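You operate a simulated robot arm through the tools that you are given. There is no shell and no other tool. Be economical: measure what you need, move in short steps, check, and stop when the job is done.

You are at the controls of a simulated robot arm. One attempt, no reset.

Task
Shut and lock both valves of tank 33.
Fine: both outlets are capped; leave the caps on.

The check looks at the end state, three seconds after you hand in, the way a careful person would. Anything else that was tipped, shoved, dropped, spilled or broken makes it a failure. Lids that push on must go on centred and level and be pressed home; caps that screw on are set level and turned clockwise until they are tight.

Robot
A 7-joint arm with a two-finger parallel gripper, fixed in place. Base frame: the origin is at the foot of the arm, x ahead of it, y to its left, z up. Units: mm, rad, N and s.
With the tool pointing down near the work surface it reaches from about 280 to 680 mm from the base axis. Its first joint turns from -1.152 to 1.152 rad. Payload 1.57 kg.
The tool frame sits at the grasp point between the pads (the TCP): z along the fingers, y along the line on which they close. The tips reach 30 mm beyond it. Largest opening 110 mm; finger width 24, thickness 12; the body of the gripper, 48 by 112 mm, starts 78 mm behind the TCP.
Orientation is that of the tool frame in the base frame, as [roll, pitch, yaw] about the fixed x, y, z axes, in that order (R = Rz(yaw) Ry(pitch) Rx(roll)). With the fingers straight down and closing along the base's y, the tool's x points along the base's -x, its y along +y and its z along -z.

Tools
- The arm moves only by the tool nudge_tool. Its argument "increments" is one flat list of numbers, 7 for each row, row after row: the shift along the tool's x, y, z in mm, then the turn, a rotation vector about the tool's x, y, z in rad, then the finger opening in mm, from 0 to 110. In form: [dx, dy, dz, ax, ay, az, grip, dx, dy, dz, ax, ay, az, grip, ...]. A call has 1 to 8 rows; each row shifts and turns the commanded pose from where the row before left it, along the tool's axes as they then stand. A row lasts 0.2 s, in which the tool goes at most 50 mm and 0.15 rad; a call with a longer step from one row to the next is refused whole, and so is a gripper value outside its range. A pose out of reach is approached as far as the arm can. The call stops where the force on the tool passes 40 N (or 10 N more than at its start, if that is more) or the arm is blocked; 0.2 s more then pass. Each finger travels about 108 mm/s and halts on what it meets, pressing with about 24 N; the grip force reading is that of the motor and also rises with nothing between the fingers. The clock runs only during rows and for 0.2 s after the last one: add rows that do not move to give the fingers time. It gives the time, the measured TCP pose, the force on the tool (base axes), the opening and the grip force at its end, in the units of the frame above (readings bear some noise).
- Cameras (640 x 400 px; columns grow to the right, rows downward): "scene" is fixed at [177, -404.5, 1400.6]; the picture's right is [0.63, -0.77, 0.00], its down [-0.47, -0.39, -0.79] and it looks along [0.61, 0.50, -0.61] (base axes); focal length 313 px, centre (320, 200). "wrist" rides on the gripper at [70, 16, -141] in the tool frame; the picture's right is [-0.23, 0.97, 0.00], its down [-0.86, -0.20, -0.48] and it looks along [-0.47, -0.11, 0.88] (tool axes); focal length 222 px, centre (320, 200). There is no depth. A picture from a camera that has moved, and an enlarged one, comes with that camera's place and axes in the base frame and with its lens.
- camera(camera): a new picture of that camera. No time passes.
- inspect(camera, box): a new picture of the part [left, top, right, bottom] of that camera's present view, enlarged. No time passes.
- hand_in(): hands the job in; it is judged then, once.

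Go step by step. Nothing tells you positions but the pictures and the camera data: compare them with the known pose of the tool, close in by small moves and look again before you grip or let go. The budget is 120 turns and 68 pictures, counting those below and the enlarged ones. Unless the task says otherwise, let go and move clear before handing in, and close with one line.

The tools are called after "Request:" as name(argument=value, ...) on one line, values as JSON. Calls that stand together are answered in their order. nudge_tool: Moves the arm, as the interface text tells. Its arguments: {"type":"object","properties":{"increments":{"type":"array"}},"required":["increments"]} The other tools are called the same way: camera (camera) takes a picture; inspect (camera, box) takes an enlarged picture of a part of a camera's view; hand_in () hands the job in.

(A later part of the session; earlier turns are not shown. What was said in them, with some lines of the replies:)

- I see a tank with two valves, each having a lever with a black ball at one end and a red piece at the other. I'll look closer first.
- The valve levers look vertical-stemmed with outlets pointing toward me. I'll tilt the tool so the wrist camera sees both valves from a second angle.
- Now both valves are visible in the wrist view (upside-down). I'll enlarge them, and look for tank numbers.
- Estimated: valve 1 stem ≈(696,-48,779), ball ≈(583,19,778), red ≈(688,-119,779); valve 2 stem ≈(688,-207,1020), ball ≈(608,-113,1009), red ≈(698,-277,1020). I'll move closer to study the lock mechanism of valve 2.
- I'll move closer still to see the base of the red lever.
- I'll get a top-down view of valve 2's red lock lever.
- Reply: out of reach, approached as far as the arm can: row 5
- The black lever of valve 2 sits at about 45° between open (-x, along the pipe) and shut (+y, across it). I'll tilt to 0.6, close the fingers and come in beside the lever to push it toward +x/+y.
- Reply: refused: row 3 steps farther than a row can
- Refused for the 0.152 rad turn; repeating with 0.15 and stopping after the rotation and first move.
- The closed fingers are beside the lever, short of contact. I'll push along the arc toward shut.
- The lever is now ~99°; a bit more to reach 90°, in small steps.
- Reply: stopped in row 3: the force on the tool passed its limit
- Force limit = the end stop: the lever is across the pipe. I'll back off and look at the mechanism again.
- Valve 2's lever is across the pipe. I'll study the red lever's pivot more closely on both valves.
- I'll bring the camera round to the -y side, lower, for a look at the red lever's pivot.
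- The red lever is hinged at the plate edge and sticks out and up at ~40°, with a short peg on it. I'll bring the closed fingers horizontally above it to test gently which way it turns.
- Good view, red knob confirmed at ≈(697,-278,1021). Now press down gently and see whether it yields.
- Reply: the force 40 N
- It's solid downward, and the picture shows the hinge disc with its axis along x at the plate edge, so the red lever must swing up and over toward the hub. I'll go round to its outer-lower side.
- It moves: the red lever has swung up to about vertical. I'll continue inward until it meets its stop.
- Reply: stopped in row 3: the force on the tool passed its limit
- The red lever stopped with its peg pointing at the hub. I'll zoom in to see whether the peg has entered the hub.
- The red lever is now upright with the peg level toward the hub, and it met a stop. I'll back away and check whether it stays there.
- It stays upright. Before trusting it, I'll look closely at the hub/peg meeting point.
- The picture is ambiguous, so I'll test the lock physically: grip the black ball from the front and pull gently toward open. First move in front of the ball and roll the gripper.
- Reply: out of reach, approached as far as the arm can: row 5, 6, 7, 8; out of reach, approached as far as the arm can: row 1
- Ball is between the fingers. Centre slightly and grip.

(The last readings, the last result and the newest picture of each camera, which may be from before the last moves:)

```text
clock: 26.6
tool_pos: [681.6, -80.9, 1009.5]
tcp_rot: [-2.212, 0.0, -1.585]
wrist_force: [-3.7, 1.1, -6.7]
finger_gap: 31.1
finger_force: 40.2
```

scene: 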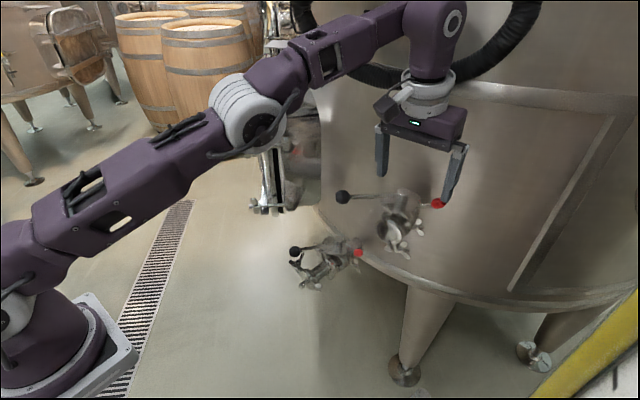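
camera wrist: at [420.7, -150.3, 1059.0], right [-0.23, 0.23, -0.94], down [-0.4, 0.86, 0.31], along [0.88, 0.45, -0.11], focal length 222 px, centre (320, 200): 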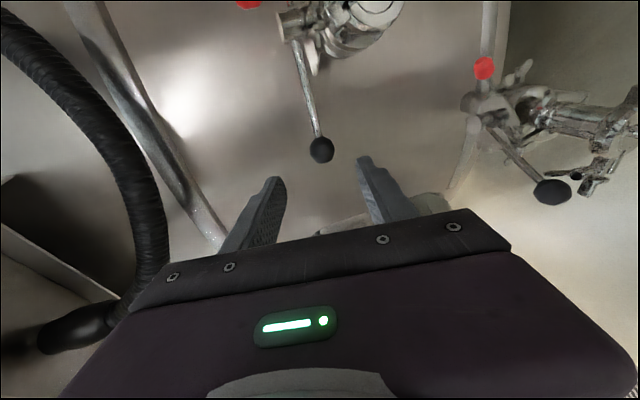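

Gripped (31 mm). Pull 8 mm toward open.

Request:
nudge_tool(increments=[0, 2.4, -3.2, 0, 0, 0, 20, 0, 2.4, -3.2, 0, 0, 0, 20, 0, 0, 0, 0, 0, 0, 20])

```text
clock: 27.4
tool_pos: [676.5, -81.4, 1010.6]
tcp_rot: [-2.208, -0.002, -1.582]
wrist_force: [35.6, -2.0, -11.0]
finger_gap: 31.3
finger_force: 40.4
```

It resists with ~36 N against ~6 N when free, so valve 2 is locked. I'll relax, release and back away.

Request:
nudge_tool(increments=[0, -2.4, 3.2, 0, 0, 0, 20, 0, -2.4, 3.2, 0, 0, 0, 20, 0, 0, 0, 0, 0, 0, 60, 0, 0, 0, 0, 0, 0, 60, 0, 0, -40, 0, 0, 0, 60, 0, 0, -40, 0, 0, 0, 60])

Request:
inspect(camera="scene", box=[320, 165, 448, 245])

Request:
camera(camera="wrist")

```text
clock: 28.8
tool_pos: [617.7, -81.2, 1058.7]
tcp_rot: [-2.211, 0.001, -1.584]
wrist_force: [0.5, 0.1, 0.8]
finger_gap: 59.9
finger_force: 0.1
```

```text
5.00 times, centred on (384, 205) of scene
camera zoom: at [177.0, -404.5, 1400.6], right [0.63, -0.77, 0.0], down [-0.47, -0.39, -0.79], along [0.61, 0.5, -0.61], focal length 1565 px, centre (0, 175)
```

zoom: 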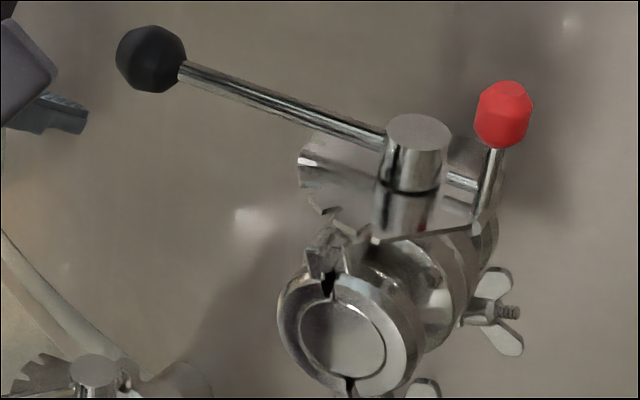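

```text
20 pictures are left
camera wrist: at [493.5, -150.0, 1131.4], right [-0.58, 0.24, -0.78], down [-0.25, 0.86, 0.45], along [0.78, 0.46, -0.44], focal length 222 px, centre (320, 200)
```

wrist: 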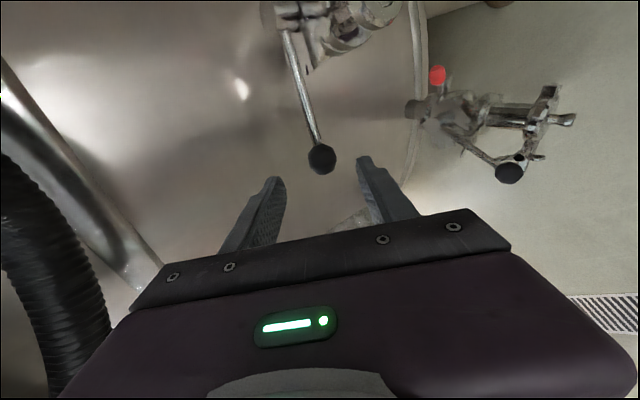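

Valve 2 is shut and locked. Now re-orient (fingers closed, pitch ≈0.6) for pushing valve 1's lever.

Request:
nudge_tool(increments=[0, 0, -45, 0, 0, 0, 30, 0, 0, 0, 0, 0, 0.15, 0, 0, 0, 0, 0, 0, 0.15, 0, 0, 0, 0, 0, 0, 0.15, 0, 0, 0, 0, 0, 0, 0.15, 0, 0, 0, 0, 0, 0, 0.15, 0, 0, 0, 0, 0, 0, 0.15, 0, 0, 0, 0, 0, 0, 0.15, 0])

Request:
nudge_tool(increments=[0, 0, 0, 0, 0, 0.15, 0, 0, 0, 0, 0, 0, 0.15, 0, 0, 0, 0, 0, 0, 0.15, 0, 0, 0, 0, 0, 0, 0.07, 0, 0, 0, 0, 0, 0.15, 0, 0, 0, 0, 0, 0, 0.15, 0, 0])

```text
clock: 30.6
tool_pos: [581.3, -81.0, 1086.0]
tcp_rot: [-2.554, 0.769, -2.392]
wrist_force: [-1.0, -0.2, -0.4]
finger_gap: 0.0
finger_force: 21.4
```

```text
clock: 32.0
tool_pos: [582.1, -80.4, 1085.1]
tcp_rot: [-3.137, 0.632, 3.13]
wrist_force: [0.5, -0.4, 0.0]
finger_gap: 0.0
finger_force: 21.6
```

Request:
nudge_tool(increments=[30.2, 8.6, 33.7, 0, 0, 0, 0, 30.2, 8.6, 33.7, 0, 0, 0, 0, 30.2, 8.6, 33.7, 0, 0, 0, 0, 30.2, 8.6, 33.7, 0, 0, 0, 0, 30.2, 8.6, 33.7, 0, 0, 0, 0])

Request:
camera(camera="wrist")

```text
clock: 33.2
tool_pos: [558.3, -37.9, 858.0]
tcp_rot: [-3.14, 0.631, 3.131]
wrist_force: [0.3, -0.5, 0.2]
finger_gap: 0.2
finger_force: 21.1
```

```text
19 pictures are left
camera wrist: at [418.7, -19.2, 932.7], right [0.2, 0.97, 0.13], down [0.41, -0.2, 0.89], along [0.89, -0.12, -0.43], focal length 222 px, centre (320, 200)
```

wrist: 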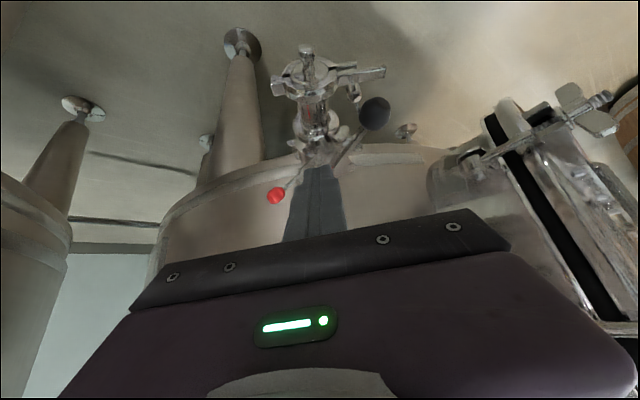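

Request:
nudge_tool(increments=[9, 0.5, 41, 0, 0, 0, 0, 9, 0.5, 41, 0, 0, 0, 0])

Request:
camera(camera="wrist")

```text
clock: 33.8
tool_pos: [592.9, -36.0, 780.2]
tcp_rot: [-3.139, 0.63, 3.129]
wrist_force: [-0.2, -0.2, 0.3]
finger_gap: 0.0
finger_force: 21.0
```

```text
18 pictures are left
camera wrist: at [453.4, -18.7, 854.7], right [0.2, 0.97, 0.13], down [0.41, -0.2, 0.89], along [0.89, -0.12, -0.43], focal length 222 px, centre (320, 200)
```

wrist: 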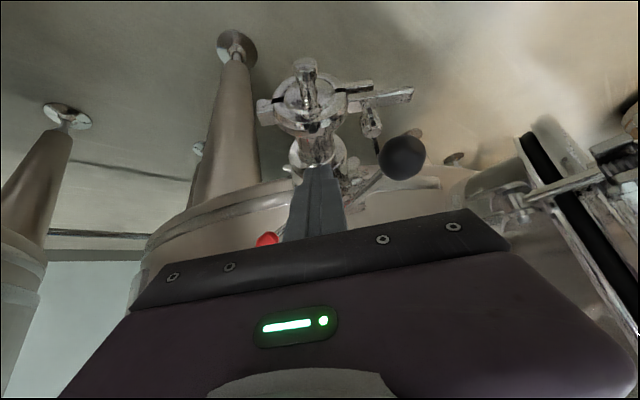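

Request:
nudge_tool(increments=[-6.5, 13, 4.7, 0, 0, 0, 0, -4.8, 13.5, 3.5, 0, 0, 0, 0, -4.8, 13.5, 3.5, 0, 0, 0, 0, -9.7, 11.5, 7.1, 0, 0, 0, 0, -9.7, 11.5, 7.1, 0, 0, 0, 0, -9.3, 5.5, 6.8, 0, 0, 0, 0])

Request:
camera(camera="wrist")

```text
clock: 35.2
tool_pos: [649.1, 29.4, 780.5]
tcp_rot: [-3.14, 0.631, 3.128]
wrist_force: [-3.3, -6.9, -5.2]
finger_gap: 0.0
finger_force: 21.3
```

```text
17 pictures are left
camera wrist: at [510.4, 47.7, 856.2], right [0.2, 0.97, 0.13], down [0.41, -0.2, 0.89], along [0.89, -0.12, -0.44], focal length 222 px, centre (320, 200)
```

wrist: 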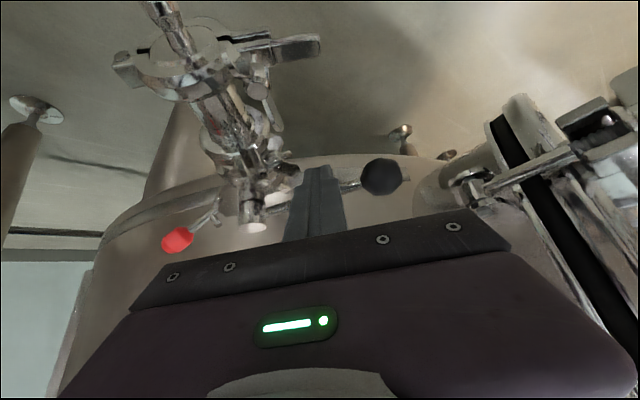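

Lever at ~103°; continue in smaller steps to the stop.

Request:
nudge_tool(increments=[-8.9, 5, 6.5, 0, 0, 0, 0, -4.5, 2, 3.3, 0, 0, 0, 0, -4.5, 1, 3.3, 0, 0, 0, 0, -4.5, 0, 3.3, 0, 0, 0, 0, -4.5, 0, 3.3, 0, 0, 0, 0])

Request:
camera(camera="wrist")

```text
clock: 36.6
tool_pos: [679.4, 38.3, 778.1]
tcp_rot: [-3.14, 0.619, 3.132]
wrist_force: [-1.8, 0.5, -0.5]
finger_gap: 0.0
finger_force: 21.0
stopped in row 5: the force on the tool passed its limit (the readings are from after the stop); the commanded pose is now the measured one
```

```text
16 pictures are left
camera wrist: at [540.7, 56.0, 853.8], right [0.2, 0.97, 0.13], down [0.42, -0.2, 0.89], along [0.89, -0.12, -0.44], focal length 222 px, centre (320, 200)
```

wrist: 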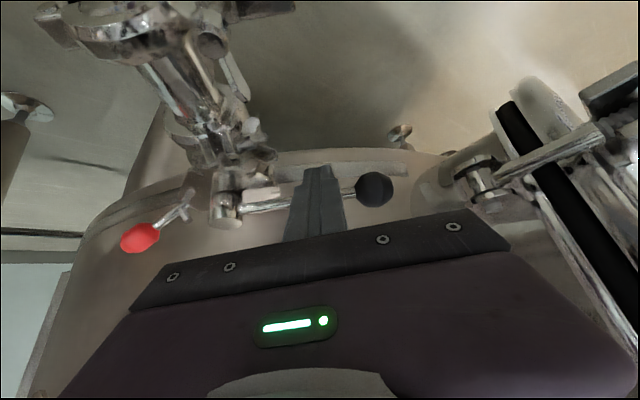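

Stop reached, lever at ≈84°, directly opposite valve 1's red lever. Back off, raise the tool pitch and move across toward the red lever's outer side.

Request:
nudge_tool(increments=[24.4, 0, -17.4, 0, 0, 0, 0, -8.5, 0, -34.9, 0, 0, 0, 0, -8.5, 0, -34.9, 0, 0, 0, 0, -8.5, 0, -34.9, 0, 0, 0, 0, 0, 0, 0, 0, -0.15, 0, 0, 0, 0, 0, 0, -0.15, 0, 0, 0, 0, 0, 0, -0.15, 0, 0])

Request:
nudge_tool(increments=[0, -46, 0, 0, 0, 0, 0, 0, -46, 0, 0, 0, 0, 0, 0, -46, 0, 0, 0, 0, 0, 0, -46, 0, 0, 0, 0, 0, 0, -30, 0, 0, 0, 0, 0])

Request:
camera(camera="wrist")

```text
clock: 38.2
tool_pos: [608.7, 29.2, 873.9]
tcp_rot: [-3.134, 1.036, 3.117]
wrist_force: [-0.3, 0.9, -0.4]
finger_gap: 0.2
finger_force: 20.8
out of reach, approached as far as the arm can: row 7
```

```text
clock: 39.4
tool_pos: [613.6, -159.3, 906.5]
tcp_rot: [-3.137, 1.071, 3.134]
wrist_force: [0.6, -0.1, -0.5]
finger_gap: 0.0
finger_force: 21.7
out of reach, approached as far as the arm can: row 1, 2
```

```text
15 pictures are left
camera wrist: at [455.8, -141.0, 914.2], right [0.12, 0.97, 0.2], down [-0.01, -0.2, 0.98], along [0.99, -0.12, -0.01], focal length 222 px, centre (320, 200)
```

wrist: 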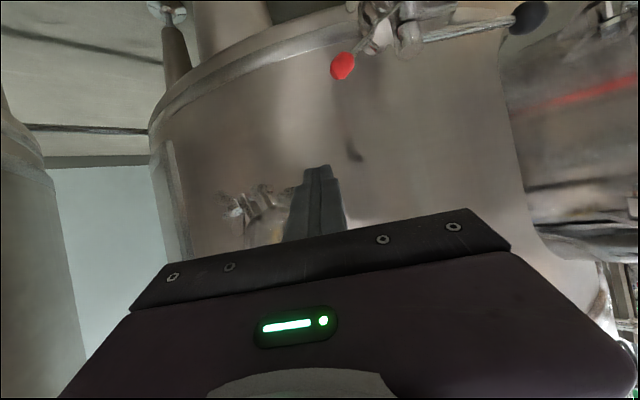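

I'll lower the pitch to ≈0.77 (better reach down there) and come down on the outer side of valve 1's red knob at ≈(689,-119,779).

Request:
nudge_tool(increments=[0, -5, 0, 0, 0.15, 0, 0, 0, -4, 0, 0, 0.15, 0, 0, 11.6, 0, 43.5, 0, 0, 0, 0, 11.6, 0, 43.5, 0, 0, 0, 0, 11.6, 0, 43.5, 0, 0, 0, 0])

Request:
camera(camera="wrist")

```text
clock: 40.6
tool_pos: [682.5, -168.3, 786.7]
tcp_rot: [-3.141, 0.77, 3.131]
wrist_force: [-0.6, 0.0, 0.4]
finger_gap: 0.0
finger_force: 21.1
```

```text
14 pictures are left
camera wrist: at [533.6, -150.4, 841.1], right [0.17, 0.97, 0.16], down [0.28, -0.2, 0.94], along [0.94, -0.12, -0.31], focal length 222 px, centre (320, 200)
```

wrist: 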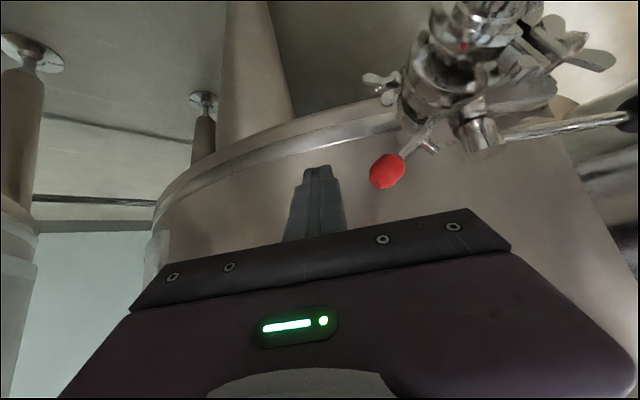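

Finger is outside the red knob. Sweep inward and up.

Request:
nudge_tool(increments=[0, 22, 0, 0, 0, 0, 0, -2.8, 7, -2.9, 0, 0, 0, 0, -4.9, 7, -5, 0, 0, 0, 0, -4.2, 7, -4.3, 0, 0, 0, 0, -3.5, 7, -3.6, 0, 0, 0, 0, -1.4, 7, -1.4, 0, 0, 0, 0])

Request:
camera(camera="wrist")

```text
clock: 42.0
tool_pos: [681.5, -109.7, 813.2]
tcp_rot: [3.141, 0.77, 3.133]
wrist_force: [-0.1, 0.3, -0.2]
finger_gap: 0.0
finger_force: 21.1
```

```text
13 pictures are left
camera wrist: at [533.4, -93.3, 867.0], right [0.17, 0.97, 0.16], down [0.28, -0.2, 0.94], along [0.94, -0.12, -0.31], focal length 222 px, centre (320, 200)
```

wrist: 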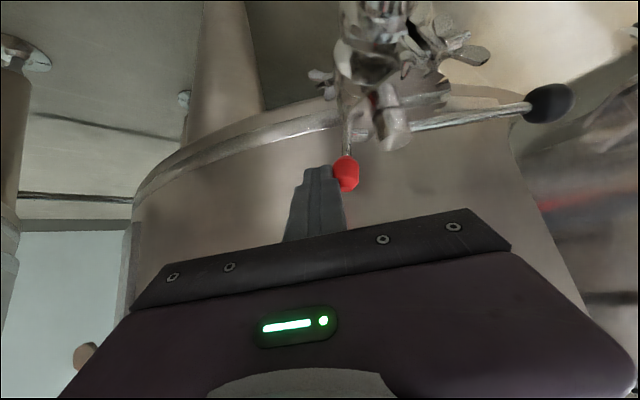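

Red lever is near vertical. Continue inward in small steps until it meets the stop.

Request:
nudge_tool(increments=[0, 5, 0, 0, 0, 0, 0, 0, 4, 0, 0, 0, 0, 0, 0, 4, 0, 0, 0, 0, 0, 0, 4, 0, 0, 0, 0, 0, 0, 4, 0, 0, 0, 0, 0])

Request:
inspect(camera="wrist", box=[280, 80, 440, 190])

```text
clock: 43.2
tool_pos: [681.1, -95.9, 813.2]
tcp_rot: [-3.13, 0.77, 3.128]
wrist_force: [16.3, -33.3, -1.9]
finger_gap: 0.0
finger_force: 21.6
```

```text
3.64 times, centred on (360, 135) of wrist
camera zoom: at [533.2, -76.5, 867.1], right [0.18, 0.97, 0.15], down [0.28, -0.2, 0.94], along [0.94, -0.13, -0.3], focal length 808 px, centre (174, 436)
```

zoom: 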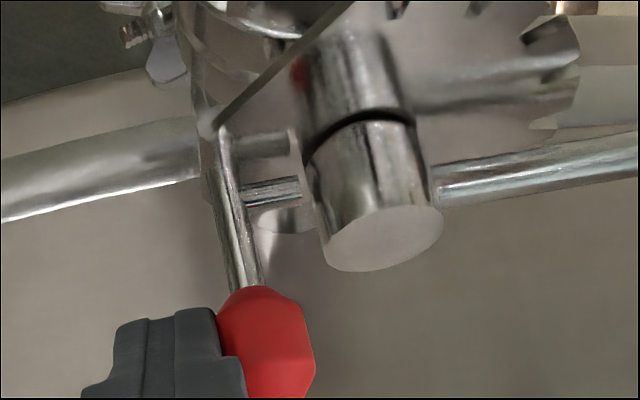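

Stop met at the expected spot (33 N), same as valve 2. Back away and verify both valves.

Request:
nudge_tool(increments=[0, -15, 0, 0, 0, 0, 0, 0, -20, 0, 0, 0, 0, 0, 0, 0, -40, 0, 0, 0, 0, 0, 0, -40, 0, 0, 0, 0, 30, 0, -35, 0, 0, 0, 0, 35, 0, -35, 0, 0, 0, 0, 35, 0, -35, 0, 0, 0, 0])

Request:
inspect(camera="scene", box=[270, 170, 470, 295])

Request:
camera(camera="wrist")

```text
clock: 44.8
tool_pos: [480.6, -121.0, 875.1]
tcp_rot: [-3.141, 0.769, 3.133]
wrist_force: [0.2, -0.1, -0.2]
finger_gap: 0.0
finger_force: 21.4
```

```text
3.20 times, centred on (370, 232) of scene
camera zoom: at [177.0, -404.4, 1400.6], right [0.63, -0.77, 0.0], down [-0.47, -0.39, -0.79], along [0.61, 0.5, -0.61], focal length 1002 px, centre (160, 96)
```

zoom: 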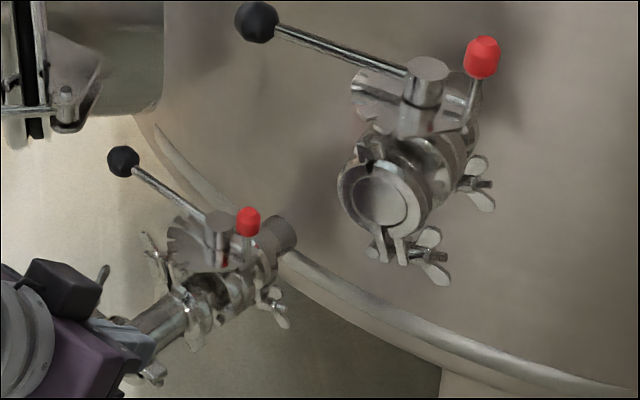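

```text
10 pictures are left
camera wrist: at [333.1, -103.7, 929.5], right [0.17, 0.97, 0.16], down [0.28, -0.2, 0.94], along [0.94, -0.12, -0.3], focal length 222 px, centre (320, 200)
```

wrist: 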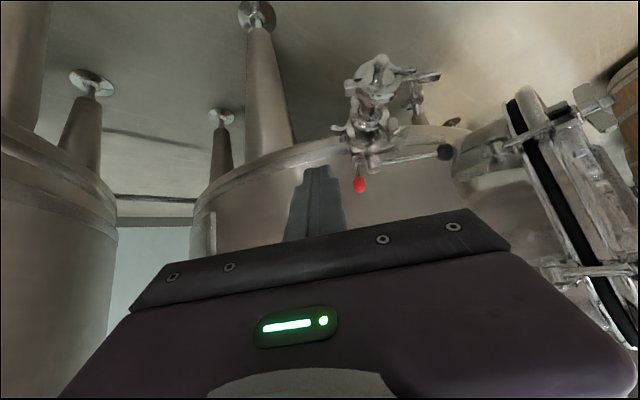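

Both levers are across their pipes with the red locks upright. One close check of each lock.

Request:
inspect(camera="scene", box=[330, 225, 362, 260])

Request:
inspect(camera="wrist", box=[335, 140, 383, 195])

Request:
inspect(camera="scene", box=[392, 178, 430, 215])

```text
11.43 times, centred on (346, 242) of scene
camera zoom: at [177.0, -404.4, 1400.6], right [0.63, -0.77, 0.0], down [-0.47, -0.39, -0.79], along [0.61, 0.5, -0.61], focal length 3578 px, centre (23, -286)
```

zoom: 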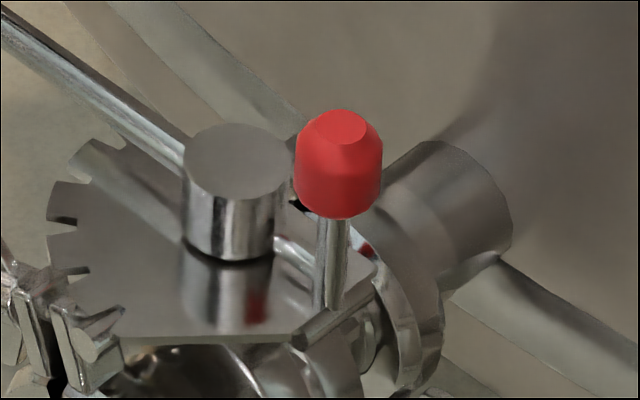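

```text
7.27 times, centred on (359, 168) of wrist
camera zoom: at [333.1, -103.7, 929.5], right [0.17, 0.97, 0.16], down [0.28, -0.2, 0.94], along [0.94, -0.12, -0.3], focal length 1615 px, centre (36, 436)
```

zoom: 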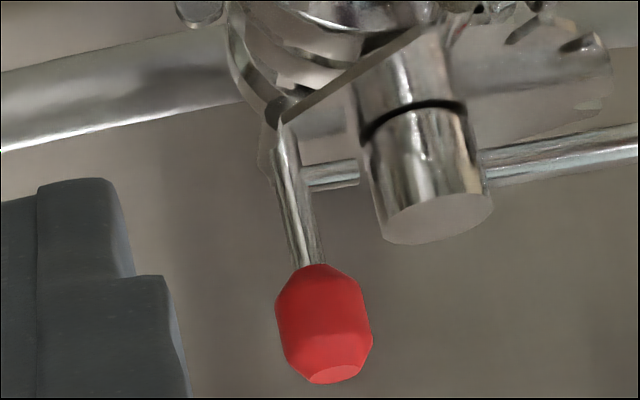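

```text
10.81 times, centred on (411, 196) of scene
camera zoom: at [177.0, -404.4, 1400.6], right [0.63, -0.77, 0.0], down [-0.47, -0.39, -0.79], along [0.61, 0.5, -0.61], focal length 3384 px, centre (-664, 238)
```

zoom: 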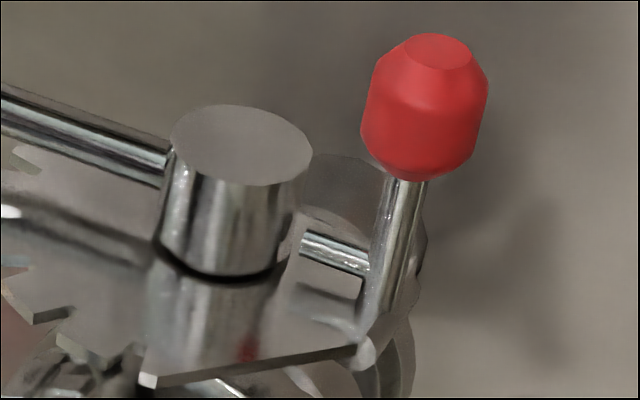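

Both valves look the same: lever hard on its shut stop, red lock upright with its peg level at the hub. The caps are untouched and the arm is clear, so I'm handing in.

Request:
hand_in()

```text
The job is handed in.
```

I shut both valves of tank 33 and swung both red lock levers up to their stops, leaving the caps on. A pull test on the upper valve's lever met firm resistance, so it is locked. I didn't pull-test the lower valve; it looks the same.
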